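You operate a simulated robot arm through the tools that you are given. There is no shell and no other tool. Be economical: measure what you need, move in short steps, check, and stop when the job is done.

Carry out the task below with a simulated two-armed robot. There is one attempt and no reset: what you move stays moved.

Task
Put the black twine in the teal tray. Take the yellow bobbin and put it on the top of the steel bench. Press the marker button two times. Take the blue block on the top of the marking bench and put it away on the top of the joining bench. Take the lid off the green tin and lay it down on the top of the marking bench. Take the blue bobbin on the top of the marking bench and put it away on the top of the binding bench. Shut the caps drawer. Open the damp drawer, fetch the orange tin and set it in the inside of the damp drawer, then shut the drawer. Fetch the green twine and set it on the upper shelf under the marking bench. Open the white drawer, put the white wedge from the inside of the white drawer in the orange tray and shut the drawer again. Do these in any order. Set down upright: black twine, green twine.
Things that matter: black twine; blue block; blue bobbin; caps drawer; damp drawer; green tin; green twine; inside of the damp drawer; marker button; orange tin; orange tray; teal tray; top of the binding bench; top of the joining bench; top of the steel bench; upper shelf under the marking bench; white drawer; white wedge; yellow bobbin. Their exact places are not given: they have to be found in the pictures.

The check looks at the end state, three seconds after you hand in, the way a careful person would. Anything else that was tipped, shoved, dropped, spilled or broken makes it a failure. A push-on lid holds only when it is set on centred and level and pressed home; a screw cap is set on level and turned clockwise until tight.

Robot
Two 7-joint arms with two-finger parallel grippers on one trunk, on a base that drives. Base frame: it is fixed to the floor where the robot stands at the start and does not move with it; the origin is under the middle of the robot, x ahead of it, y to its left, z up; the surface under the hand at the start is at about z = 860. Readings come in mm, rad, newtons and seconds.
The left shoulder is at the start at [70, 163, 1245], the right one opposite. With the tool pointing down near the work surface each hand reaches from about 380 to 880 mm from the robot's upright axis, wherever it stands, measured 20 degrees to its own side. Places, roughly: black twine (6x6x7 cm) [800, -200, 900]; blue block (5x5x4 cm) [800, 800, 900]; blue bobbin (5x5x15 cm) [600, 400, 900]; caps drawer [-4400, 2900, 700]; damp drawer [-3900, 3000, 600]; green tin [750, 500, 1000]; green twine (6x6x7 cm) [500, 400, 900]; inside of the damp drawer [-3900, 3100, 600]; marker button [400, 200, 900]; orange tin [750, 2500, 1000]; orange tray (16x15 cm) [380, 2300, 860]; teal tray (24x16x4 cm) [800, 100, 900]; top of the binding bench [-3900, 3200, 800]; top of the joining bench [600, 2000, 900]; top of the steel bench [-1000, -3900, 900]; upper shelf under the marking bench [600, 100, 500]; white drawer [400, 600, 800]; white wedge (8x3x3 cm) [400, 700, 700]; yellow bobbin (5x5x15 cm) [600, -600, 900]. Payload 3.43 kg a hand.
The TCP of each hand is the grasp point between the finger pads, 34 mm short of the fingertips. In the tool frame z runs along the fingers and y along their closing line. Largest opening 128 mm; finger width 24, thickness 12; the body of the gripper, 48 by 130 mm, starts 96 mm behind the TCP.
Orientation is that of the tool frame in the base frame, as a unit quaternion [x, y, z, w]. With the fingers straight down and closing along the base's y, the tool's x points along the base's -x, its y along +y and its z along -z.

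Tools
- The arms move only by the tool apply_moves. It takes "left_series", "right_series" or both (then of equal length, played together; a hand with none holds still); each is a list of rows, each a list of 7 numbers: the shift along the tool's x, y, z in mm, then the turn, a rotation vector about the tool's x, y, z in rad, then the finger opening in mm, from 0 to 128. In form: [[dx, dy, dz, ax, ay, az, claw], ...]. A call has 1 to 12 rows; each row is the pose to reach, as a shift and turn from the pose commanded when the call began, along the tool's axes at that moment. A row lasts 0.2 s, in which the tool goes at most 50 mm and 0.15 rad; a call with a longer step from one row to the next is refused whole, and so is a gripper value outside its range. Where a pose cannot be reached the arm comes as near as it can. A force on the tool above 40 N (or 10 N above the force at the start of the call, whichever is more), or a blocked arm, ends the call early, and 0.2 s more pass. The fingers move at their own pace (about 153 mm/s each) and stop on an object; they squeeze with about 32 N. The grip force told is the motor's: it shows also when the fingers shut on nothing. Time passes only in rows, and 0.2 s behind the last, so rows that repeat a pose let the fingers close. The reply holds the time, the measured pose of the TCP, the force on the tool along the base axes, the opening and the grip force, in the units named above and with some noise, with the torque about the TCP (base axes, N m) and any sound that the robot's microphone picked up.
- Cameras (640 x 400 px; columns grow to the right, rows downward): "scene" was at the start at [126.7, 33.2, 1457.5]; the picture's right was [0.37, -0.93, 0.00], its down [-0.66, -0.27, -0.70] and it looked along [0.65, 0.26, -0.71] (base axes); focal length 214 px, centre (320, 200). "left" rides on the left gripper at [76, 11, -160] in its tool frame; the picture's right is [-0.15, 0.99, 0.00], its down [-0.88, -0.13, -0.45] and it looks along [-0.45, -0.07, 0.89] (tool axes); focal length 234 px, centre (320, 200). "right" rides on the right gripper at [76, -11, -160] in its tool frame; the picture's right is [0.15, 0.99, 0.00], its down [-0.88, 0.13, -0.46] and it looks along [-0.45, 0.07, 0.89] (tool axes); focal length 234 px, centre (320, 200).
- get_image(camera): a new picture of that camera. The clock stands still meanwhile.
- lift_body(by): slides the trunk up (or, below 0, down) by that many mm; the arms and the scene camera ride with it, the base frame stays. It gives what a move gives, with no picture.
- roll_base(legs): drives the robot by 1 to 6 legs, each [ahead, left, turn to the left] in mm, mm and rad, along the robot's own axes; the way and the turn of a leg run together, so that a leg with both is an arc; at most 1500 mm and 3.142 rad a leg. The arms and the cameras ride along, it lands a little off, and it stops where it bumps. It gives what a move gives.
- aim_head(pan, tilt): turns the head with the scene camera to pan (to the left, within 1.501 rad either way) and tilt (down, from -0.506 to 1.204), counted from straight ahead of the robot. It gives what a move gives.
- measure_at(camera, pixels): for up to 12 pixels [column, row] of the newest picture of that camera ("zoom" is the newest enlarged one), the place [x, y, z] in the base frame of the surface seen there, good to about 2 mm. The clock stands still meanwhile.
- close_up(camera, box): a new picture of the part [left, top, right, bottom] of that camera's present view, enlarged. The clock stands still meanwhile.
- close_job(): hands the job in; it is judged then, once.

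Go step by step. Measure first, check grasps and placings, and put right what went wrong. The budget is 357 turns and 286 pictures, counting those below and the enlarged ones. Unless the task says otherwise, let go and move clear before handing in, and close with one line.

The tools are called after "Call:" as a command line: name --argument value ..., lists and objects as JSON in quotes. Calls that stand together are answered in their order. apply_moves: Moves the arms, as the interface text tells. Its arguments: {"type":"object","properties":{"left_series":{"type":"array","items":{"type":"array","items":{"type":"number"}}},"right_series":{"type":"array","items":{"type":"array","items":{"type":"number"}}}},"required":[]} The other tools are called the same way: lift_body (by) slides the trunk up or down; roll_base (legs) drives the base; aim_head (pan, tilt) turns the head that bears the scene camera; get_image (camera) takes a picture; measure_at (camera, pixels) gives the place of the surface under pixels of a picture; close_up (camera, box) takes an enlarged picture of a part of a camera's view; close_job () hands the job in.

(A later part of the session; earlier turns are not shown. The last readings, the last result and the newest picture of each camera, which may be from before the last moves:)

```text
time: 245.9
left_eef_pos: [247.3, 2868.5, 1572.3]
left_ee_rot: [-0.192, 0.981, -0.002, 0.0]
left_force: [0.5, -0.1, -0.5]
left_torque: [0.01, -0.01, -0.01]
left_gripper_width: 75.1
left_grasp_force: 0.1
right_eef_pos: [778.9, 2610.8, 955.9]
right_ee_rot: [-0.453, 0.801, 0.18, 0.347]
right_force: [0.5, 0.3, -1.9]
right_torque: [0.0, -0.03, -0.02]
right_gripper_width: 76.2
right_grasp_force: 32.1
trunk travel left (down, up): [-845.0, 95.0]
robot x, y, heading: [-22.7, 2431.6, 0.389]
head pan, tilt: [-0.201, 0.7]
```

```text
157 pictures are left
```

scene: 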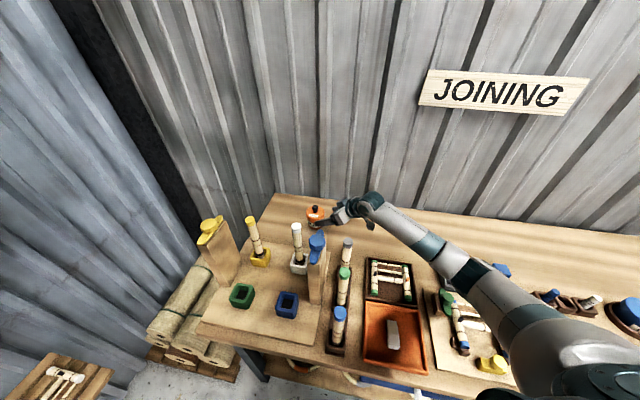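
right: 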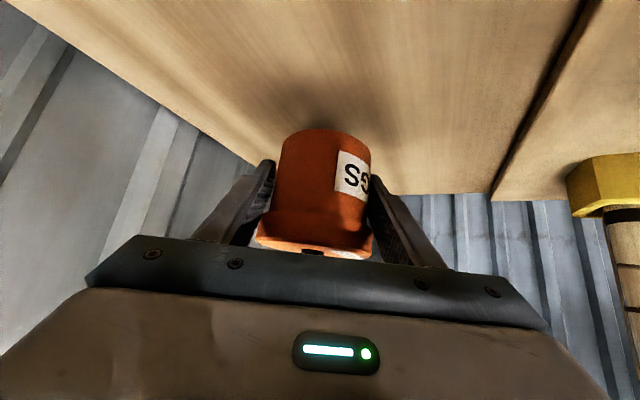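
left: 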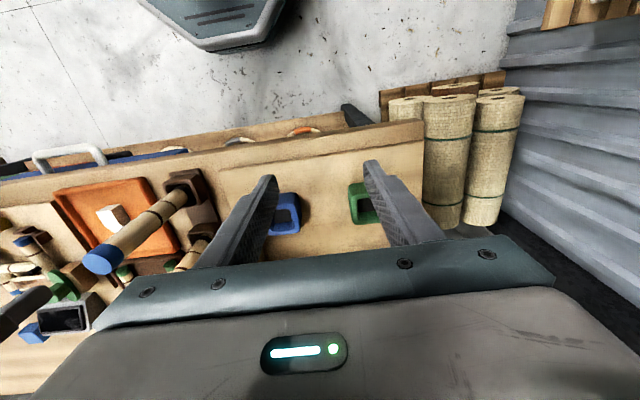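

Tin is held by its body and lid is in place. Lift further and draw it back.

Call:
apply_moves --right_series '[[-30, -1, -29, 0, 0, 0, 55], [-60, -2, -58, 0, 0, 0, 55], [-90, -3, -87, 0, 0, 0, 55], [-115, -3, -112, 0, 0, 0, 55], [-85, 2, -143, 0, 0, 0, 55], [-55, 7, -174, 0, 0, 0, 55], [-25, 12, -205, 0, 0, 0, 55], [10, 20, -236, 0, 0, 0, 55]]'

Call:
get_image --camera "scene"

```text
time: 247.7
left_eef_pos: [246.9, 2865.2, 1574.2]
left_ee_rot: [-0.191, 0.982, -0.001, 0.0]
left_force: [-0.4, -0.5, 0.3]
left_torque: [0.05, 0.0, 0.02]
left_gripper_width: 75.0
left_grasp_force: 0.0
right_eef_pos: [665.2, 2470.5, 1114.8]
right_ee_rot: [-0.453, 0.8, 0.182, 0.348]
right_force: [0.1, 0.0, -2.5]
right_torque: [0.02, 0.02, 0.01]
right_gripper_width: 75.9
right_grasp_force: 31.7
trunk travel left (down, up): [-845.0, 95.0]
robot x, y, heading: [-24.1, 2428.5, 0.392]
head pan, tilt: [-0.201, 0.7]
```

```text
156 pictures are left
```

scene: 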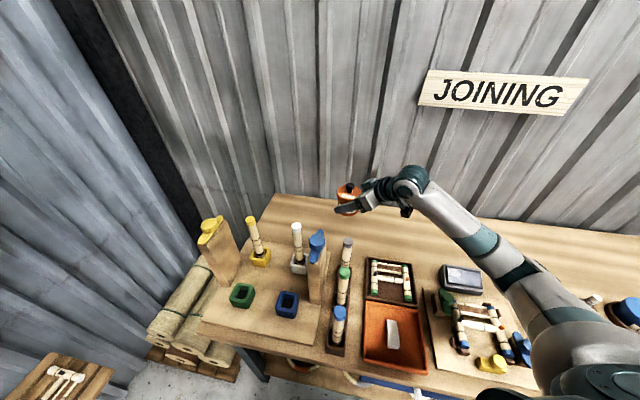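

Tin held securely. Raise the trunk 90, back out, square up, and drive to the marking bench for the blue bobbin.

Call:
lift_body --by 90

Call:
roll_base --legs '[[-400, 165, 0], [0, 0, -0.39], [0, -1150, 0], [0, -1150, 0]]'

Call:
aim_head --pan 0.2 --tilt 0.7

Call:
get_image --camera "scene"

```text
time: 248.9
left_eef_pos: [248.2, 2868.0, 1663.4]
left_ee_rot: [-0.191, 0.982, -0.001, 0.001]
left_force: [-0.2, -0.3, 0.2]
left_torque: [0.01, -0.01, 0.04]
left_gripper_width: 75.1
left_grasp_force: 0.0
right_eef_pos: [665.6, 2470.6, 1203.6]
right_ee_rot: [-0.452, 0.801, 0.181, 0.348]
right_force: [-0.2, 0.1, -3.2]
right_torque: [-0.02, -0.02, 0.0]
right_gripper_width: 75.7
right_grasp_force: 31.8
trunk travel left (down, up): [-935.0, 5.0]
robot x, y, heading: [-22.4, 2434.4, 0.387]
head pan, tilt: [-0.201, 0.7]
```

```text
time: 263.6
left_eef_pos: [-28.8, 435.1, 1662.2]
left_ee_rot: [0.003, 1.0, -0.002, 0.0]
left_force: [0.0, -0.4, -0.1]
left_torque: [-0.01, 0.01, -0.02]
left_gripper_width: 75.2
left_grasp_force: 0.0
right_eef_pos: [206.5, -91.5, 1203.5]
right_ee_rot: [-0.289, 0.874, 0.11, 0.375]
right_force: [-0.3, 0.5, -2.7]
right_torque: [0.0, 0.03, 0.0]
right_gripper_width: 73.4
right_grasp_force: 32.4
trunk travel left (down, up): [-935.0, 5.0]
robot x, y, heading: [-442.9, 129.5, -0.001]
head pan, tilt: [-0.201, 0.7]
```

```text
time: 264.5
left_eef_pos: [-28.5, 433.8, 1663.4]
left_ee_rot: [0.003, 1.0, -0.001, 0.001]
left_force: [-0.7, -0.3, 0.8]
left_torque: [0.01, 0.02, -0.01]
left_gripper_width: 74.9
left_grasp_force: 0.0
right_eef_pos: [206.0, -92.8, 1203.8]
right_ee_rot: [-0.289, 0.874, 0.11, 0.376]
right_force: [0.0, 0.4, -3.6]
right_torque: [0.0, 0.0, 0.02]
right_gripper_width: 73.2
right_grasp_force: 32.2
trunk travel left (down, up): [-935.0, 5.0]
robot x, y, heading: [-443.7, 138.0, -0.001]
head pan, tilt: [0.201, 0.7]
```

```text
155 pictures are left
```

scene: 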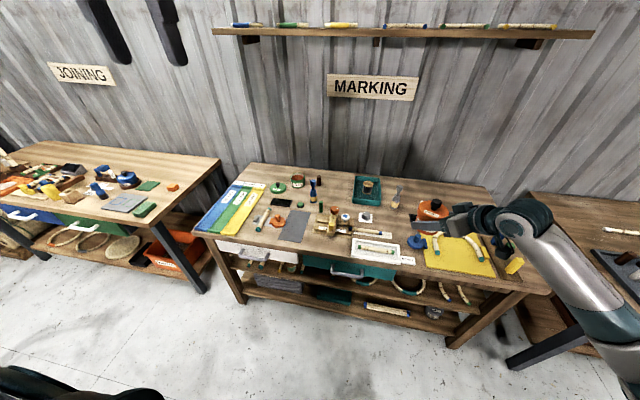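

The grip width slid from 76 to 73, so I check the tin in the right camera.

Call:
get_image --camera "right"

Call:
close_up --camera "scene" --box '[380, 160, 540, 260]'

```text
154 pictures are left
```

right: 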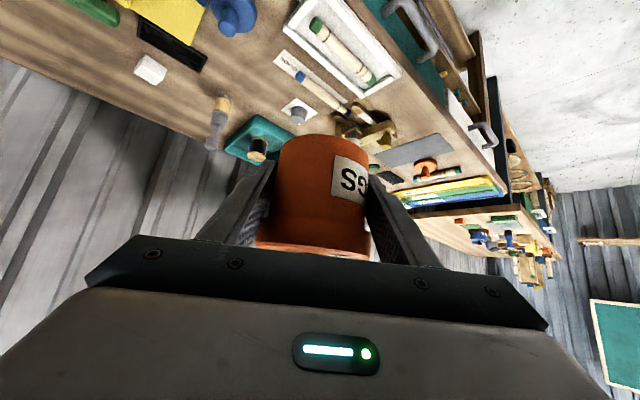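

```text
4.00 times, centred on (460, 210) of scene
```

zoom: 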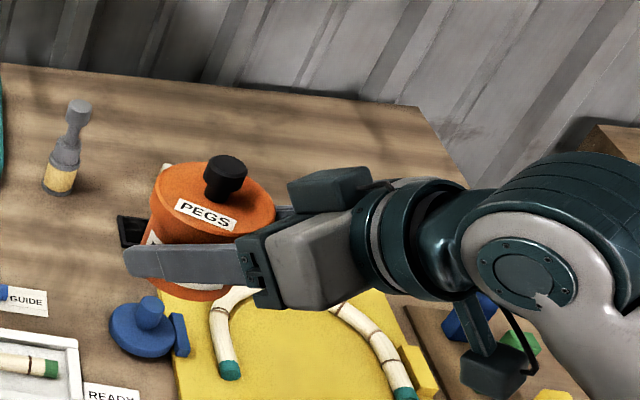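

The tin is level and held. Raise the right hand 200 mm gently while lowering the left, then lower the trunk.

Call:
apply_moves --right_series '[[-22, -1, -21, 0, 0, 0, 50], [-43, -1, -42, 0, 0, 0, 50], [-65, -2, -63, 0, 0, 0, 50], [-86, -3, -83, 0, 0, 0, 50], [-108, -4, -104, 0, 0, 0, 50], [-129, -4, -125, 0, 0, 0, 50], [-144, -5, -139, 0, 0, 0, 50]]' --left_series '[[0, 0, 35, 0, 0, 0, 90], [0, 0, 70, 0, 0, 0, 90], [0, 0, 105, 0, 0, 0, 90], [0, 0, 140, 0, 0, 0, 90], [0, 0, 175, 0, 0, 0, 90], [0, 0, 210, 0, 0, 0, 90], [0, 0, 245, 0, 0, 0, 90]]'

Call:
lift_body --by -250

Call:
roll_base --legs '[[390, 0, 0]]'

Call:
aim_head --pan 0.4 --tilt 0.75

Call:
get_image --camera "scene"

```text
time: 266.1
left_eef_pos: [-28.9, 432.8, 1416.9]
left_ee_rot: [0.004, 1.0, -0.002, 0.0]
left_force: [1.0, 0.2, -0.9]
left_torque: [-0.02, -0.01, 0.0]
left_gripper_width: 90.1
left_grasp_force: 0.0
right_eef_pos: [207.5, -91.0, 1402.0]
right_ee_rot: [-0.289, 0.874, 0.11, 0.375]
right_force: [-0.3, 1.2, -2.5]
right_torque: [0.0, 0.06, 0.01]
right_gripper_width: 72.9
right_grasp_force: 32.2
trunk travel left (down, up): [-935.0, 5.0]
robot x, y, heading: [-442.1, 132.2, -0.003]
head pan, tilt: [0.201, 0.7]
```

```text
time: 268.7
left_eef_pos: [-29.4, 431.6, 1166.7]
left_ee_rot: [0.004, 1.0, -0.002, 0.0]
left_force: [-0.4, -0.1, -0.2]
left_torque: [0.01, 0.0, -0.05]
left_gripper_width: 90.1
left_grasp_force: 0.0
right_eef_pos: [206.1, -92.7, 1153.2]
right_ee_rot: [-0.288, 0.874, 0.109, 0.376]
right_force: [0.0, 0.1, -2.8]
right_torque: [-0.01, 0.02, -0.01]
right_gripper_width: 72.7
right_grasp_force: 32.5
trunk travel left (down, up): [-685.0, 255.0]
robot x, y, heading: [-445.6, 129.8, 0.002]
head pan, tilt: [0.201, 0.7]
```

```text
time: 271.1
left_eef_pos: [357.6, 432.5, 1166.6]
left_ee_rot: [0.002, 1.0, -0.001, 0.0]
left_force: [-1.4, -0.3, -0.2]
left_torque: [-0.04, -0.01, -0.03]
left_gripper_width: 90.3
left_grasp_force: 0.1
right_eef_pos: [595.5, -91.6, 1153.2]
right_ee_rot: [-0.288, 0.874, 0.11, 0.377]
right_force: [-0.1, 0.2, -1.9]
right_torque: [0.0, 0.02, -0.02]
right_gripper_width: 72.2
right_grasp_force: 32.4
trunk travel left (down, up): [-685.0, 255.0]
robot x, y, heading: [-57.2, 130.2, -0.0]
head pan, tilt: [0.201, 0.7]
```

```text
time: 271.9
left_eef_pos: [358.4, 432.2, 1166.8]
left_ee_rot: [0.001, 1.0, 0.0, -0.001]
left_force: [-0.1, 0.7, 0.9]
left_torque: [0.02, 0.0, 0.01]
left_gripper_width: 90.1
left_grasp_force: 0.1
right_eef_pos: [595.8, -91.8, 1152.7]
right_ee_rot: [-0.289, 0.874, 0.11, 0.374]
right_force: [1.3, -0.2, -3.4]
right_torque: [-0.02, 0.07, 0.01]
right_gripper_width: 72.7
right_grasp_force: 31.7
trunk travel left (down, up): [-685.0, 255.0]
robot x, y, heading: [-57.4, 132.9, 0.003]
head pan, tilt: [0.4, 0.75]
```

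```text
152 pictures are left
```

scene: 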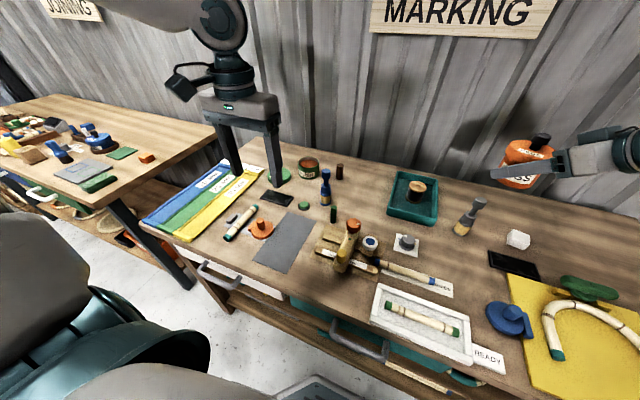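

The grip reading is drifting (76→72); I look at the tin closely.

Call:
close_up --camera "scene" --box '[480, 120, 640, 220]'

Call:
close_up --camera "right" --box '[220, 110, 420, 270]'

```text
4.00 times, centred on (560, 170) of scene
```

zoom: 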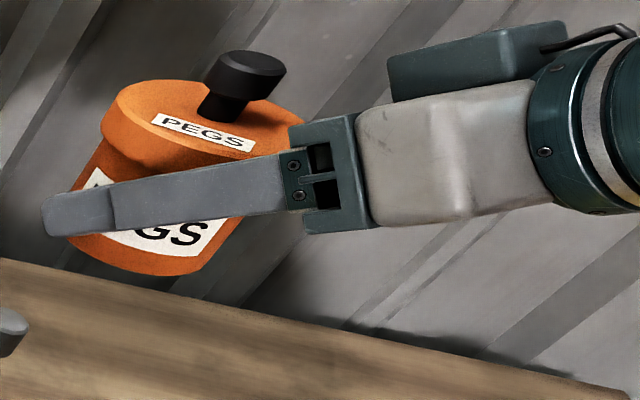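

```text
2.50 times, centred on (320, 190) of right
```

zoom: 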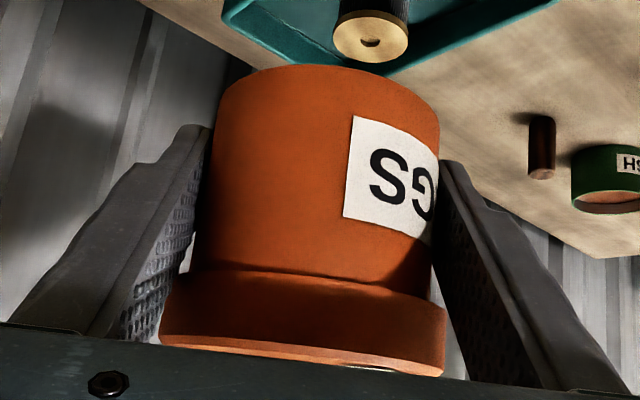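

Call:
close_up --camera "scene" --box '[480, 120, 640, 220]'

Call:
measure_at --camera "zoom" --pixels '[[125, 108], [250, 155], [285, 120], [180, 90], [140, 125], [200, 140], [245, 68], [90, 200], [210, 215]]'

```text
4.00 times, centred on (560, 170) of scene
```

zoom: 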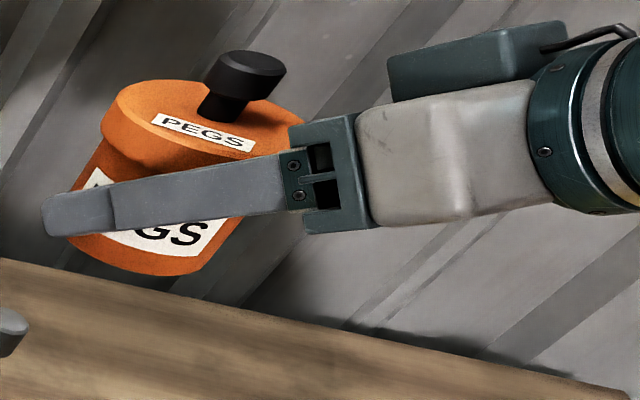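

```text
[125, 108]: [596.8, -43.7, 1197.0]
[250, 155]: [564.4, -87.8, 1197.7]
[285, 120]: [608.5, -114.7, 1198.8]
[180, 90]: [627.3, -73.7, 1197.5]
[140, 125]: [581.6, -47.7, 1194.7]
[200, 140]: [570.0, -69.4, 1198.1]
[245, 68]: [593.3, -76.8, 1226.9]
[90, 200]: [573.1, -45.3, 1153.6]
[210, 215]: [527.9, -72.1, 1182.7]
```

The lid top is level (z 1197–1198 all round), so the tin is safe. Now the left hand goes above the blue bobbin.

Call:
apply_moves --left_series '[[-42, -9, 5, 0, 0, 0, 100], [-85, -18, 10, 0, 0, 0, 100], [-127, -26, 15, 0, 0, 0, 100], [-170, -35, 20, 0, 0, 0, 100], [-212, -44, 25, 0, 0, 0, 100], [-255, -52, 30, 0, 0, 0, 100]]'

Call:
get_image --camera "left"

```text
time: 273.3
left_eef_pos: [616.5, 380.5, 1134.2]
left_ee_rot: [0.001, 1.0, 0.0, -0.001]
left_force: [0.7, 0.3, -0.8]
left_torque: [0.03, 0.05, 0.02]
left_gripper_width: 100.0
left_grasp_force: 0.1
right_eef_pos: [598.3, -90.4, 1152.1]
right_ee_rot: [-0.289, 0.874, 0.11, 0.374]
right_force: [0.8, 0.7, -2.5]
right_torque: [0.0, 0.05, -0.03]
right_gripper_width: 72.1
right_grasp_force: 31.5
trunk travel left (down, up): [-685.0, 255.0]
robot x, y, heading: [-59.4, 136.4, 0.005]
head pan, tilt: [0.4, 0.75]
```

```text
148 pictures are left
```

left: 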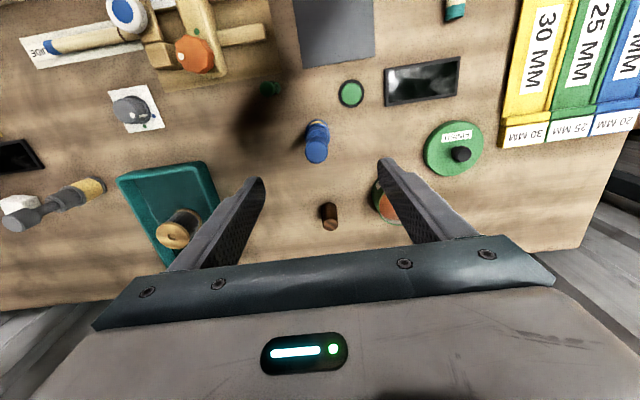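

Call:
close_up --camera "left" --box '[280, 100, 360, 180]'

Call:
measure_at --camera "zoom" --pixels '[[290, 250], [250, 250], [330, 250], [290, 310], [290, 200], [300, 130], [270, 140], [330, 140], [300, 100]]'

```text
5.00 times, centred on (320, 140) of left
```

zoom: 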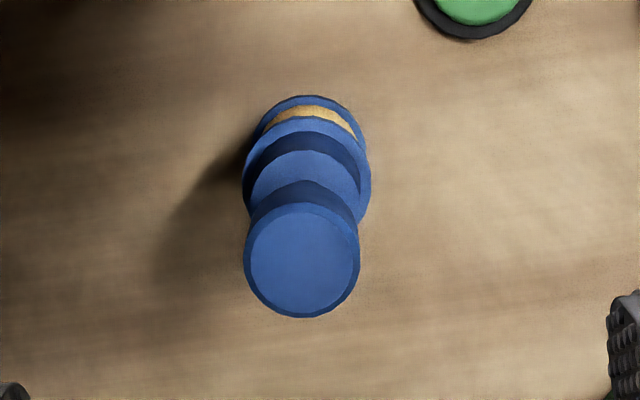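

```text
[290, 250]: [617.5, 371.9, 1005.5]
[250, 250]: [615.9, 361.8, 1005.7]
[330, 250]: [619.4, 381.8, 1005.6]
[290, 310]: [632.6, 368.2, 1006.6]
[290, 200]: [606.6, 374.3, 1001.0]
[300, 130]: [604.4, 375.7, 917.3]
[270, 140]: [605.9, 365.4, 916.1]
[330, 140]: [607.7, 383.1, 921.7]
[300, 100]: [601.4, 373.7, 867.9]
```

Bobbin axis at (620.5,374). Descend to z 925 and grip its body.

Call:
apply_moves --left_series '[[-2, -4, 45, 0, 0, 0, 90], [-4, -6.5, 90, 0, 0, 0, 90], [-4, -6.5, 135, 0, 0, 0, 90], [-4, -6.5, 180, 0, 0, 0, 90], [-4, -6.5, 209, 0, 0, 0, 90], [-4, -6.5, 209, 0, 0, 0, 60], [-4, -6.5, 209, 0, 0, 0, 30], [-4, -6.5, 209, 0, 0, 0, 30]]'

Call:
get_image --camera "left"

```text
time: 275.1
left_eef_pos: [594.1, 392.4, 943.4]
left_ee_rot: [0.003, 1.0, -0.002, 0.001]
left_force: [-0.6, -0.2, -0.3]
left_torque: [-0.03, 0.0, -0.01]
left_gripper_width: 30.0
left_grasp_force: 0.0
left hand out of reach, approached as far as the arm can: row 3, 4, 5, 6, 7, 8
right_eef_pos: [594.4, -92.0, 1153.5]
right_ee_rot: [-0.29, 0.873, 0.111, 0.376]
right_force: [-1.3, 0.5, -2.7]
right_torque: [0.01, -0.02, 0.0]
right_gripper_width: 71.8
right_grasp_force: 32.0
trunk travel left (down, up): [-685.0, 255.0]
robot x, y, heading: [-55.8, 134.2, 0.002]
head pan, tilt: [0.4, 0.75]
```

```text
146 pictures are left
```

left: 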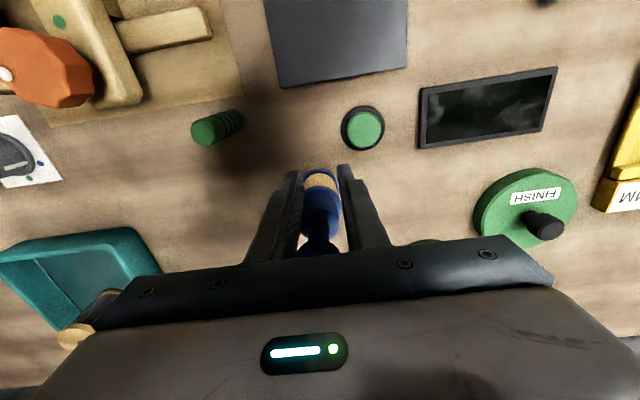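

The arm limit stopped it short at (594,392). I back off carefully without touching the bobbin, then shift the base right 90 mm.

Call:
apply_moves --left_series '[[25, 0, 0, 0, 0, 0, 30], [40, 0, -20, 0, 0, 0, 30], [40, 0, -65, 0, 0, 0, 60], [40, 0, -110, 0, 0, 0, 100], [30, 0, -150, 0, 0, 0, 100], [20, 0, -185, 0, 0, 0, 100]]'

Call:
roll_base --legs '[[0, -100, 0]]'

Call:
get_image --camera "left"

```text
time: 276.5
left_eef_pos: [573.8, 393.3, 1130.1]
left_ee_rot: [0.002, 1.0, -0.001, 0.001]
left_force: [-0.5, 0.3, -0.1]
left_torque: [0.03, 0.0, -0.03]
left_gripper_width: 100.1
left_grasp_force: 0.1
right_eef_pos: [595.4, -92.2, 1152.4]
right_ee_rot: [-0.289, 0.873, 0.11, 0.376]
right_force: [-0.8, 1.8, -2.5]
right_torque: [0.0, 0.05, 0.0]
right_gripper_width: 71.4
right_grasp_force: 31.9
trunk travel left (down, up): [-685.0, 255.0]
robot x, y, heading: [-59.9, 134.8, -0.005]
head pan, tilt: [0.4, 0.75]
```

```text
time: 277.6
left_eef_pos: [572.3, 295.3, 1128.2]
left_ee_rot: [0.001, 1.0, -0.002, 0.0]
left_force: [-1.1, -1.3, 0.7]
left_torque: [0.03, 0.01, 0.01]
left_gripper_width: 100.0
left_grasp_force: 0.0
right_eef_pos: [595.1, -189.2, 1153.4]
right_ee_rot: [-0.29, 0.874, 0.11, 0.375]
right_force: [-0.8, 0.0, 0.6]
right_torque: [0.0, 0.05, -0.01]
right_gripper_width: 70.5
right_grasp_force: 31.7
trunk travel left (down, up): [-685.0, 255.0]
robot x, y, heading: [-55.8, 34.6, 0.002]
head pan, tilt: [0.4, 0.75]
heard: snap
```

```text
145 pictures are left
```

left: 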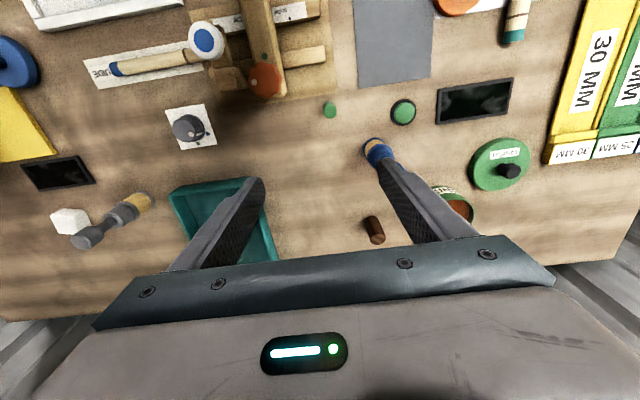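

A snap was heard and the right hand's load vanished. I look at the tin right away.

Call:
get_image --camera "right"

Call:
aim_head --pan -0.3 --tilt 0.75

Call:
get_image --camera "scene"

```text
144 pictures are left
```

right: 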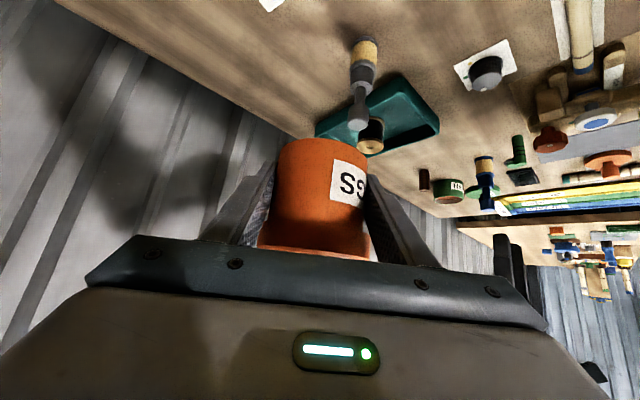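

```text
time: 278.7
left_eef_pos: [573.4, 295.2, 1129.7]
left_ee_rot: [0.002, 1.0, -0.001, 0.0]
left_force: [-0.1, -0.4, 0.2]
left_torque: [0.0, -0.01, 0.0]
left_gripper_width: 100.0
left_grasp_force: 0.1
right_eef_pos: [594.0, -190.6, 1153.3]
right_ee_rot: [-0.29, 0.874, 0.111, 0.375]
right_force: [-0.2, -0.2, -0.3]
right_torque: [-0.03, 0.01, 0.01]
right_gripper_width: 70.5
right_grasp_force: 32.0
trunk travel left (down, up): [-685.0, 255.0]
robot x, y, heading: [-57.6, 34.2, 0.001]
head pan, tilt: [-0.3, 0.75]
```

```text
143 pictures are left
```

scene: 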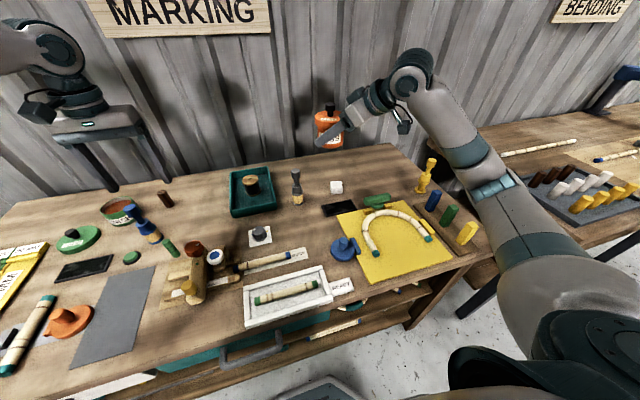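

Call:
close_up --camera "scene" --box '[270, 80, 430, 180]'

Call:
measure_at --camera "zoom" --pixels '[[230, 105], [190, 125], [260, 130], [215, 150], [215, 180], [215, 250], [270, 150], [280, 200]]'

```text
4.00 times, centred on (350, 130) of scene
```

zoom: 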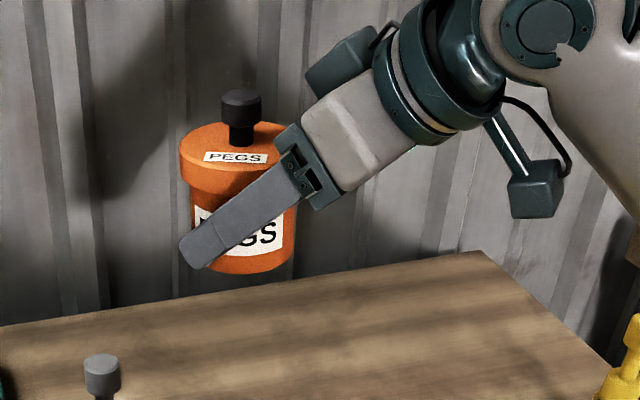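

```text
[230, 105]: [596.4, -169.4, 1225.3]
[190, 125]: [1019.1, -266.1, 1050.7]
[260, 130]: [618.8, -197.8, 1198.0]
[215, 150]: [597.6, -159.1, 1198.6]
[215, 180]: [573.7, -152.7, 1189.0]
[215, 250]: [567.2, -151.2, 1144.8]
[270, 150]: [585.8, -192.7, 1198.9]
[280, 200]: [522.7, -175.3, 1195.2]
```

The tin is level and its lid is still on, but it has crept ~20 mm toward the fingertips. I'll set it down on clear bench here, press the lid, and regrip deeper. Measuring free spots.

Call:
measure_at --camera "scene" --pixels '[[385, 170], [365, 175], [400, 185], [322, 205], [355, 203], [330, 183], [342, 193], [370, 195], [297, 200], [420, 190], [310, 222], [300, 165]]'

```text
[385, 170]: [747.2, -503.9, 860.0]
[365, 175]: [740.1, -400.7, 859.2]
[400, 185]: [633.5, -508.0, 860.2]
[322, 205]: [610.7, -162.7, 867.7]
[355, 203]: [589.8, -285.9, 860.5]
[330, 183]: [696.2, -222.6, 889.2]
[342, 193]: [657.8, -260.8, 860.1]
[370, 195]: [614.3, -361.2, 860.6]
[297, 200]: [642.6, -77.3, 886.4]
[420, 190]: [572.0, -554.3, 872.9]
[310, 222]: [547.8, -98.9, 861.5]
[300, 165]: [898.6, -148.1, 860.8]
```

Free spot at about (715,-405). Drive right 230 mm slowly, then extend the arm.

Call:
roll_base --legs '[[0, -115, 0], [0, -115, 0]]'

Call:
get_image --camera "scene"

Call:
close_up --camera "scene" --box '[260, 80, 420, 180]'

```text
time: 280.7
left_eef_pos: [573.6, 64.9, 1128.4]
left_ee_rot: [0.002, 1.0, -0.002, 0.001]
left_force: [-0.5, 0.1, 0.3]
left_torque: [-0.01, 0.0, -0.01]
left_gripper_width: 99.9
left_grasp_force: 0.0
right_eef_pos: [594.9, -417.9, 1152.8]
right_ee_rot: [-0.29, 0.873, 0.111, 0.376]
right_force: [-0.2, 0.7, -1.1]
right_torque: [-0.01, 0.01, 0.01]
right_gripper_width: 70.5
right_grasp_force: 31.8
trunk travel left (down, up): [-685.0, 255.0]
robot x, y, heading: [-56.4, -194.2, -0.003]
head pan, tilt: [-0.3, 0.75]
```

```text
141 pictures are left
```

scene: 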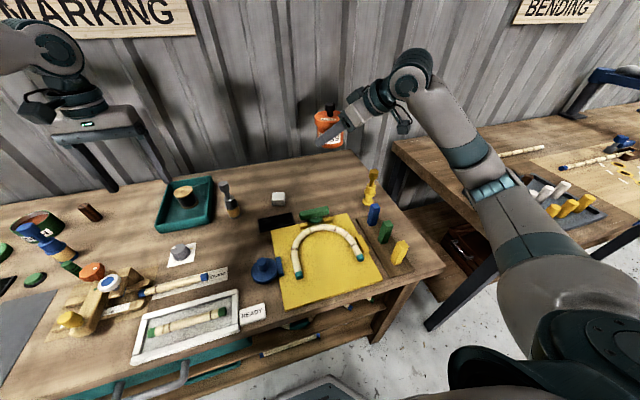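

```text
4.00 times, centred on (340, 130) of scene
```

zoom: 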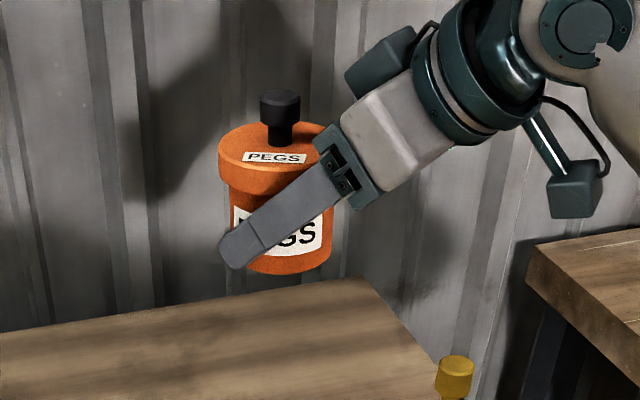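

Yellow bobbin stands at (370,188) px; I must keep the hand's camera clear of it. Measuring it, the green clamp and cube.

Call:
measure_at --camera "scene" --pixels '[[372, 172], [369, 190], [366, 203], [315, 212], [325, 210], [278, 197], [290, 215], [330, 175], [310, 185], [335, 195]]'

```text
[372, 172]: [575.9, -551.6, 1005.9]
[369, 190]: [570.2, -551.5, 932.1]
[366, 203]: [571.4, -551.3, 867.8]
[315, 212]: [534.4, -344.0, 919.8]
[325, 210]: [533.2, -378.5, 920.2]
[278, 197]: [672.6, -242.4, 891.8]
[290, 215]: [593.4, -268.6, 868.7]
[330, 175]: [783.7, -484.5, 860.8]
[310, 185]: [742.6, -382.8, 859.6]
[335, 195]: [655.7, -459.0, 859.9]
```

Set-down spot: TCP (740,-350), clear of everything. Lower gently toward it.

Call:
apply_moves --right_series '[[0, -4, 31, 0, 0, 0, 50], [0, -8, 62, 0, 0, 0, 50], [0, -12, 93, 0, 0, 0, 50], [0, -15, 124, 0, 0, 0, 50], [0, -19, 155, 0, 0, 0, 50], [0, -23, 186, 0, 0, 0, 50], [0, -27, 217, 0, 0, 0, 50]]'

Call:
get_image --camera "scene"

Call:
get_image --camera "right"

```text
time: 282.3
left_eef_pos: [573.9, 66.0, 1129.4]
left_ee_rot: [0.002, 1.0, -0.002, -0.001]
left_force: [0.1, -0.5, 0.3]
left_torque: [0.0, 0.04, -0.01]
left_gripper_width: 100.0
left_grasp_force: 0.1
right_eef_pos: [740.2, -350.1, 1001.9]
right_ee_rot: [-0.29, 0.874, 0.11, 0.375]
right_force: [-0.8, 1.3, -1.0]
right_torque: [-0.03, 0.02, 0.0]
right_gripper_width: 70.5
right_grasp_force: 32.4
trunk travel left (down, up): [-685.0, 255.0]
robot x, y, heading: [-58.6, -196.3, -0.004]
head pan, tilt: [-0.3, 0.75]
heard: snap
```

```text
139 pictures are left
```

scene: 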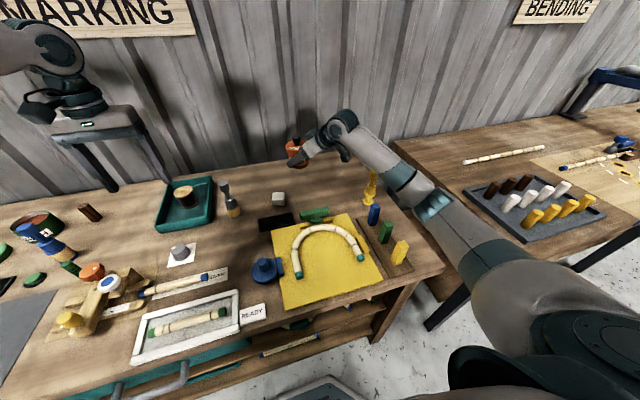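

```text
138 pictures are left
```

right: 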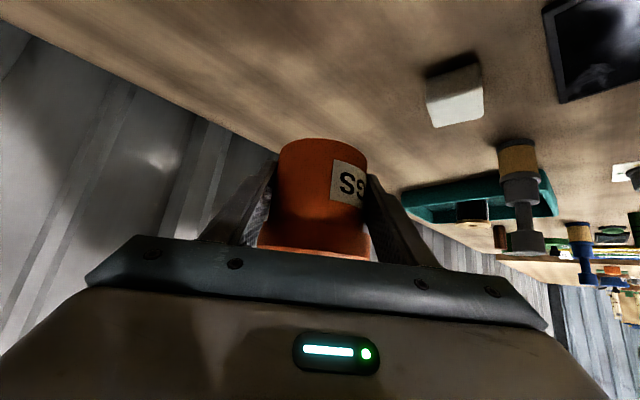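

Another snap; the lid looks seated. Lower vertically to the bench.

Call:
apply_moves --right_series '[[22, 1, 21, 0, 0, 0, 50], [43, 1, 41, 0, 0, 0, 50], [58, 2, 56, 0, 0, 0, 50], [66, 2, 64, 0, 0, 0, 50], [71, 2, 68, 0, 0, 0, 50]]'

Call:
close_up --camera "scene" --box '[240, 110, 400, 210]'

```text
time: 283.5
left_eef_pos: [573.7, 66.1, 1130.4]
left_ee_rot: [0.002, 1.0, -0.001, 0.001]
left_force: [0.4, 0.3, -0.3]
left_torque: [0.0, 0.01, -0.01]
left_gripper_width: 99.9
left_grasp_force: 0.1
right_eef_pos: [740.0, -352.4, 904.5]
right_ee_rot: [-0.29, 0.873, 0.112, 0.376]
right_force: [0.1, 0.8, -0.4]
right_torque: [-0.04, 0.01, -0.02]
right_gripper_width: 70.4
right_grasp_force: 32.2
trunk travel left (down, up): [-685.0, 255.0]
robot x, y, heading: [-59.7, -196.5, 0.006]
head pan, tilt: [-0.3, 0.75]
```

```text
4.00 times, centred on (320, 160) of scene
```

zoom: 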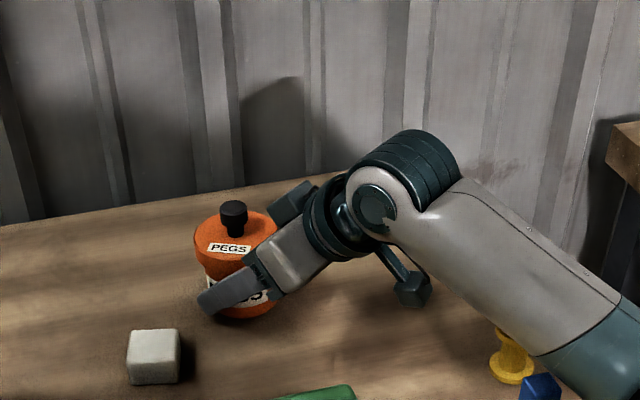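

The forearm passes over the yellow bobbin; I check the height there before going lower.

Call:
measure_at --camera "zoom" --pixels '[[500, 260], [560, 310], [470, 230], [410, 290], [510, 350], [500, 330], [610, 350]]'

```text
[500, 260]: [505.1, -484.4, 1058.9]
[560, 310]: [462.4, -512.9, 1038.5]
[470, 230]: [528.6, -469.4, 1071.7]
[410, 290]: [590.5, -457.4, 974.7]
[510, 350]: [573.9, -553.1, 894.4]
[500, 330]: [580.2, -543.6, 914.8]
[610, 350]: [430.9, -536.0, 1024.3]
```

It's close to the yellow bobbin, so I shift the set-down 50 mm further back and left.

Call:
apply_moves --right_series '[[-15, 0, -14, 0, 0, 0, 50], [-39, 5, 11, 0, 0, 0, 50], [-63, 10, 36, 0, 0, 0, 50]]'

Call:
close_up --camera "scene" --box '[240, 110, 400, 210]'

```text
time: 284.3
left_eef_pos: [574.2, 67.1, 1128.5]
left_ee_rot: [0.002, 1.0, -0.001, -0.001]
left_force: [0.3, 0.5, 0.3]
left_torque: [-0.01, 0.03, 0.01]
left_gripper_width: 99.9
left_grasp_force: 0.1
right_eef_pos: [791.3, -300.8, 925.2]
right_ee_rot: [-0.29, 0.874, 0.11, 0.375]
right_force: [0.1, 0.0, -0.5]
right_torque: [0.0, 0.02, -0.02]
right_gripper_width: 70.4
right_grasp_force: 32.0
trunk travel left (down, up): [-685.0, 255.0]
robot x, y, heading: [-60.7, -193.9, 0.003]
head pan, tilt: [-0.3, 0.75]
```

```text
4.00 times, centred on (320, 160) of scene
```

zoom: 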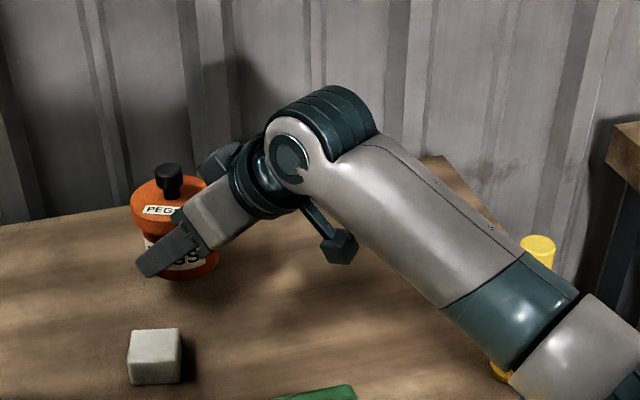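

Call:
measure_at --camera "zoom" --pixels '[[537, 245], [545, 265], [500, 260], [520, 290], [540, 320], [460, 230], [500, 372]]'

```text
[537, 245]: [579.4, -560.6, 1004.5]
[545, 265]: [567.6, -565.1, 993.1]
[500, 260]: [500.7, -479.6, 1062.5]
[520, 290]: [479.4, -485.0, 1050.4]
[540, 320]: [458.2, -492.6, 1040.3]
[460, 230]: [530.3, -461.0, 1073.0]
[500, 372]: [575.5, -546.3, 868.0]
```

I'd rather set it down further from the yellow bobbin: raise 40 mm and shift the base left 130 mm to the free spot where the twine stood.

Call:
apply_moves --right_series '[[-15, 0, -14, 0, 0, 0, 50], [-36, -1, -35, 0, 0, 0, 50]]'

Call:
roll_base --legs '[[0, 130, 0]]'

Call:
get_image --camera "right"

Call:
get_image --camera "scene"

```text
time: 284.9
left_eef_pos: [572.4, 66.7, 1129.5]
left_ee_rot: [0.001, 1.0, -0.003, 0.0]
left_force: [0.3, 0.4, 0.3]
left_torque: [0.0, -0.04, 0.01]
left_gripper_width: 99.8
left_grasp_force: 0.1
right_eef_pos: [790.0, -301.0, 975.6]
right_ee_rot: [-0.29, 0.874, 0.11, 0.375]
right_force: [-0.6, -0.3, -1.1]
right_torque: [0.0, 0.01, -0.04]
right_gripper_width: 70.6
right_grasp_force: 32.4
trunk travel left (down, up): [-685.0, 255.0]
robot x, y, heading: [-60.8, -193.2, 0.0]
head pan, tilt: [-0.3, 0.75]
```

```text
time: 286.2
left_eef_pos: [573.9, 192.3, 1128.4]
left_ee_rot: [0.003, 1.0, -0.001, 0.0]
left_force: [0.6, 0.8, 0.3]
left_torque: [0.01, 0.01, -0.02]
left_gripper_width: 100.0
left_grasp_force: 0.0
right_eef_pos: [790.7, -175.3, 976.0]
right_ee_rot: [-0.289, 0.874, 0.11, 0.376]
right_force: [0.6, -0.9, -0.8]
right_torque: [0.0, 0.02, 0.0]
right_gripper_width: 70.5
right_grasp_force: 31.8
trunk travel left (down, up): [-685.0, 255.0]
robot x, y, heading: [-61.3, -65.5, -0.001]
head pan, tilt: [-0.3, 0.75]
```

```text
135 pictures are left
```

right: 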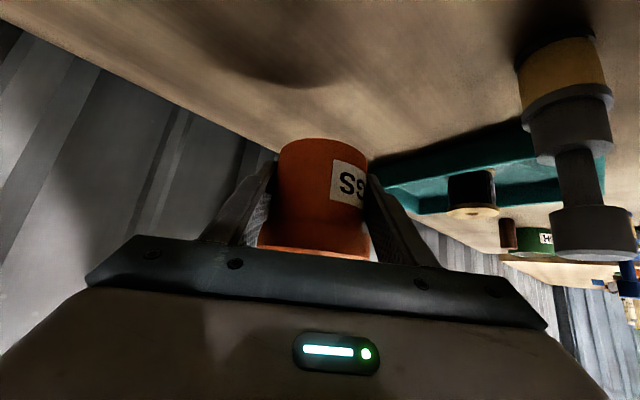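

```text
134 pictures are left
```

scene: 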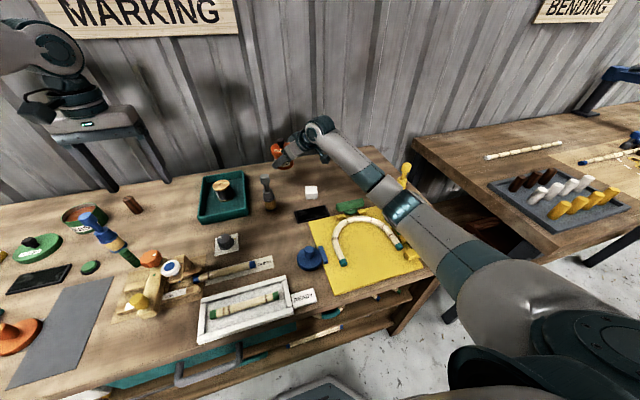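

Clear here. Lower to the bench in small steps.

Call:
apply_moves --right_series '[[18, 1, 17, 0, 0, 0, 50], [36, 1, 35, 0, 0, 0, 50], [50, 2, 48, 0, 0, 0, 50], [56, 2, 54, 0, 0, 0, 50]]'

Call:
apply_moves --right_series '[[1.5, 0, 1.4, 0, 0, 0, 50], [3, 0, 2.8, 0, 0, 0, 50], [4.5, 0, 4.2, 0, 0, 0, 50]]'

Call:
close_up --camera "scene" --box '[210, 110, 370, 210]'

```text
time: 287.2
left_eef_pos: [573.5, 193.6, 1129.7]
left_ee_rot: [0.003, 1.0, -0.001, 0.0]
left_force: [0.0, 0.0, -0.1]
left_torque: [0.02, -0.01, -0.02]
left_gripper_width: 100.0
left_grasp_force: 0.0
right_eef_pos: [789.2, -174.7, 897.1]
right_ee_rot: [-0.289, 0.874, 0.11, 0.375]
right_force: [0.5, -0.7, -0.1]
right_torque: [0.04, 0.02, -0.02]
right_gripper_width: 70.6
right_grasp_force: 32.0
trunk travel left (down, up): [-685.0, 255.0]
robot x, y, heading: [-55.6, -71.2, 0.001]
head pan, tilt: [-0.3, 0.75]
```

```text
time: 288.0
left_eef_pos: [572.6, 193.0, 1130.4]
left_ee_rot: [0.003, 1.0, -0.002, 0.001]
left_force: [0.4, -0.1, 0.3]
left_torque: [-0.01, 0.0, 0.01]
left_gripper_width: 99.7
left_grasp_force: 0.0
right_eef_pos: [789.7, -175.4, 893.3]
right_ee_rot: [-0.288, 0.873, 0.11, 0.377]
right_force: [1.9, -0.6, 3.5]
right_torque: [0.22, -0.13, -0.06]
right_gripper_width: 70.6
right_grasp_force: 31.8
trunk travel left (down, up): [-685.0, 255.0]
robot x, y, heading: [-57.9, -69.1, 0.0]
head pan, tilt: [-0.3, 0.75]
```

```text
4.00 times, centred on (290, 160) of scene
```

zoom: 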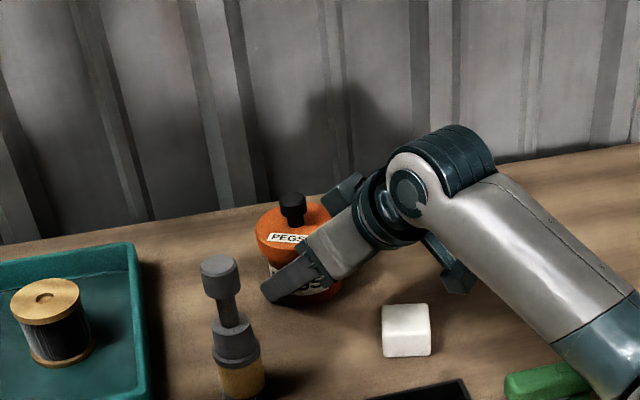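

The tin rests on the bench. Open and back away along the fingers.

Call:
apply_moves --right_series '[[0, 0, 0, 0, 0, 0, 75], [0, 0, 0, 0, 0, 0, 100], [0, 0, 0, 0, 0, 0, 100], [0, 0, -35, 0, 0, 0, 100], [0, 0, -75, 0, 0, 0, 100], [0, 0, -115, 0, 0, 0, 100], [0, 0, -150, 0, 0, 0, 100]]'

Call:
get_image --camera "right"

Call:
close_up --camera "scene" --box '[210, 110, 370, 210]'

```text
time: 289.6
left_eef_pos: [572.0, 193.5, 1130.0]
left_ee_rot: [0.002, 1.0, 0.0, 0.001]
left_force: [-0.8, -0.1, 0.1]
left_torque: [0.02, -0.02, 0.0]
left_gripper_width: 99.9
left_grasp_force: 0.1
right_eef_pos: [700.3, -236.0, 995.4]
right_ee_rot: [-0.29, 0.873, 0.11, 0.376]
right_force: [-1.0, 0.3, 0.0]
right_torque: [0.02, 0.0, 0.02]
right_gripper_width: 99.8
right_grasp_force: 0.1
trunk travel left (down, up): [-685.0, 255.0]
robot x, y, heading: [-59.9, -66.5, -0.001]
head pan, tilt: [-0.3, 0.75]
```

```text
132 pictures are left
```

right: 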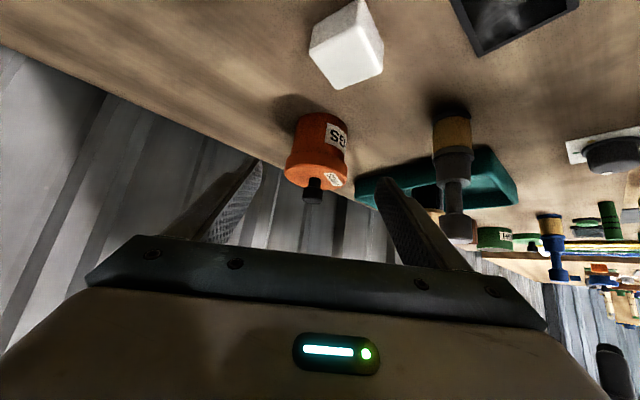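

```text
4.00 times, centred on (290, 160) of scene
```

zoom: 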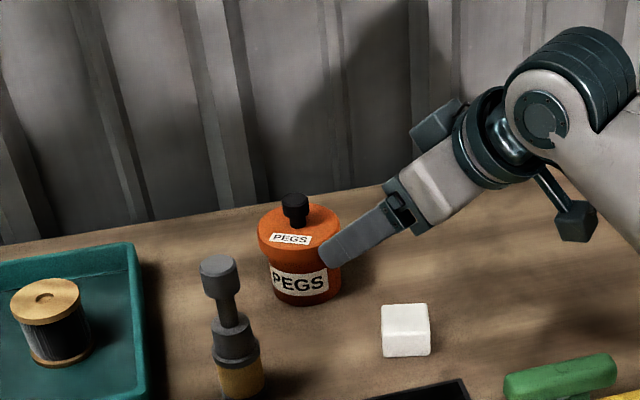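

The tin stands. I measure lid height and levelness to see if it's pressed home.

Call:
measure_at --camera "zoom" --pixels '[[265, 230], [335, 225], [295, 245], [320, 212], [270, 212], [294, 200], [300, 300], [275, 290], [300, 258], [300, 268]]'

Call:
close_up --camera "scene" --box '[260, 150, 310, 190]'

```text
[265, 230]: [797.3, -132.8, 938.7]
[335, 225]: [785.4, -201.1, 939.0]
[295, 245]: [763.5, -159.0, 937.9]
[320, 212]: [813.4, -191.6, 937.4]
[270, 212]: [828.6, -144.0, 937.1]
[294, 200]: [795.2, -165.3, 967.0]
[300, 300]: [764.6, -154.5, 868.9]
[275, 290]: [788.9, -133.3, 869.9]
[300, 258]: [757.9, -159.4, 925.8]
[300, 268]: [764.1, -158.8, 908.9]
```

```text
10.00 times, centred on (285, 170) of scene
```

zoom: 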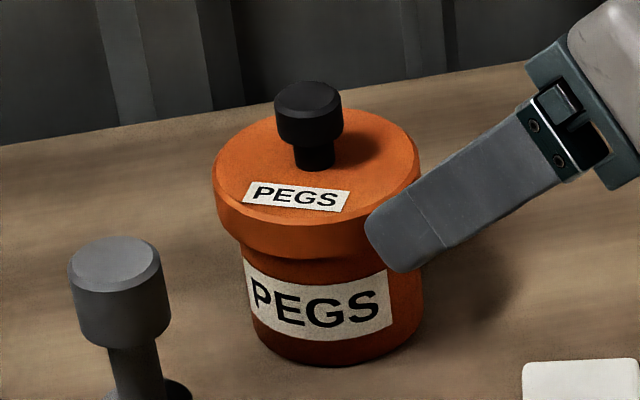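

The lid is level at z≈938, seated. The earlier width of 76 was the rim; the true body is 70.5, which held steadily. I'll regrip that way later. First raise the right hand and fetch the blue bobbin with the left.

Call:
apply_moves --right_series '[[-34, -1, -33, 0, 0, 0, 100], [-68, -2, -66, 0, 0, 0, 100], [-100, -3, -96, 0, 0, 0, 100], [-125, -3, -120, 0, 0, 0, 100]]'

Call:
roll_base --legs '[[0, 95, 0]]'

Call:
apply_moves --left_series '[[-16, 29, 0, 0, 0, 0, 90], [-32, 58, 0, 0, 0, 0, 90], [-48, 86, 10, 0, 0, 0, 90], [-48, 86, 40, 0, 0, 0, 90]]'

Call:
get_image --camera "left"

```text
time: 290.6
left_eef_pos: [572.2, 193.2, 1129.9]
left_ee_rot: [0.002, 1.0, -0.002, 0.0]
left_force: [-0.4, -0.4, -0.3]
left_torque: [-0.01, -0.03, 0.0]
left_gripper_width: 100.1
left_grasp_force: 0.0
right_eef_pos: [700.3, -232.5, 1170.8]
right_ee_rot: [-0.289, 0.873, 0.111, 0.376]
right_force: [-1.0, 0.6, 0.5]
right_torque: [-0.05, 0.0, -0.02]
right_gripper_width: 100.2
right_grasp_force: 0.1
trunk travel left (down, up): [-685.0, 255.0]
robot x, y, heading: [-59.3, -64.2, 0.002]
head pan, tilt: [-0.3, 0.75]
```

```text
time: 291.7
left_eef_pos: [573.5, 287.2, 1129.6]
left_ee_rot: [0.004, 1.0, -0.002, 0.0]
left_force: [0.4, -0.6, -0.9]
left_torque: [0.02, -0.01, 0.02]
left_gripper_width: 100.2
left_grasp_force: 0.0
right_eef_pos: [701.5, -140.5, 1169.3]
right_ee_rot: [-0.289, 0.874, 0.11, 0.375]
right_force: [0.1, -0.8, 0.6]
right_torque: [-0.02, -0.01, -0.02]
right_gripper_width: 100.1
right_grasp_force: 0.0
trunk travel left (down, up): [-685.0, 255.0]
robot x, y, heading: [-53.4, 25.5, -0.001]
head pan, tilt: [-0.3, 0.75]
```

```text
time: 292.7
left_eef_pos: [621.8, 372.3, 1089.4]
left_ee_rot: [0.004, 1.0, -0.001, 0.0]
left_force: [-0.2, -0.1, -0.3]
left_torque: [0.02, 0.01, -0.02]
left_gripper_width: 90.1
left_grasp_force: 0.1
right_eef_pos: [703.1, -140.1, 1169.3]
right_ee_rot: [-0.289, 0.874, 0.11, 0.375]
right_force: [0.2, -0.1, 0.5]
right_torque: [0.01, -0.04, 0.02]
right_gripper_width: 99.9
right_grasp_force: 0.0
trunk travel left (down, up): [-685.0, 255.0]
robot x, y, heading: [-57.9, 28.1, -0.001]
head pan, tilt: [-0.3, 0.75]
```

```text
129 pictures are left
```

left: 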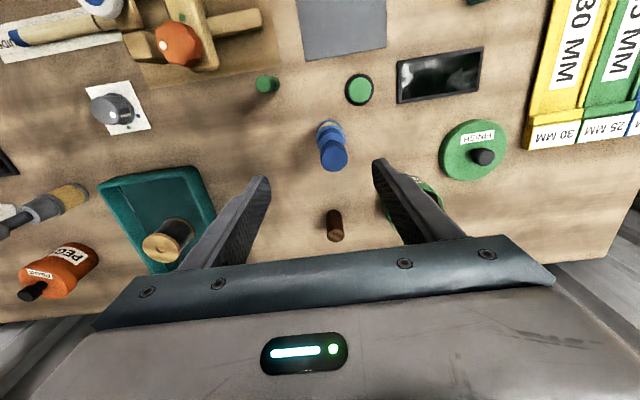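

Call:
measure_at --camera "left" --pixels '[[333, 155], [320, 152], [346, 152], [333, 168], [331, 132]]'

```text
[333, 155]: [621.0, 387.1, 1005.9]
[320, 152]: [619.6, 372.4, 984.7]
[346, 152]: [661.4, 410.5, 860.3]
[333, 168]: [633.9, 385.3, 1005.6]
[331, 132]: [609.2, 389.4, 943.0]
```

The bobbin axis reads (621,386) in the hand's current frame; shift +13.5 in y and descend.

Call:
apply_moves --left_series '[[0, 7, 20, 0, 0, 0, 90], [0, 13.5, 50, 0, 0, 0, 90], [0, 13.5, 90, 0, 0, 0, 90], [0, 13.5, 130, 0, 0, 0, 90], [0, 13.5, 162, 0, 0, 0, 90]]'

Call:
get_image --camera "left"

```text
time: 293.9
left_eef_pos: [622.2, 386.1, 927.1]
left_ee_rot: [0.002, 1.0, -0.002, 0.0]
left_force: [-0.1, -0.3, 0.6]
left_torque: [0.0, 0.02, -0.02]
left_gripper_width: 90.2
left_grasp_force: 0.2
right_eef_pos: [701.7, -140.1, 1169.5]
right_ee_rot: [-0.29, 0.874, 0.11, 0.375]
right_force: [0.9, 0.6, 0.4]
right_torque: [-0.01, -0.03, 0.03]
right_gripper_width: 100.2
right_grasp_force: 0.1
trunk travel left (down, up): [-685.0, 255.0]
robot x, y, heading: [-60.7, 27.1, 0.001]
head pan, tilt: [-0.3, 0.75]
```

```text
128 pictures are left
```

left: 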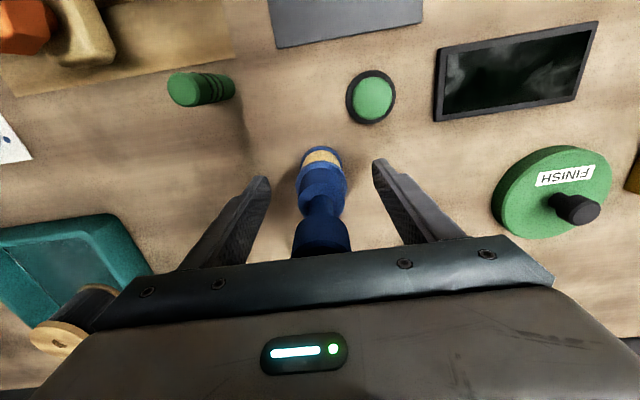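

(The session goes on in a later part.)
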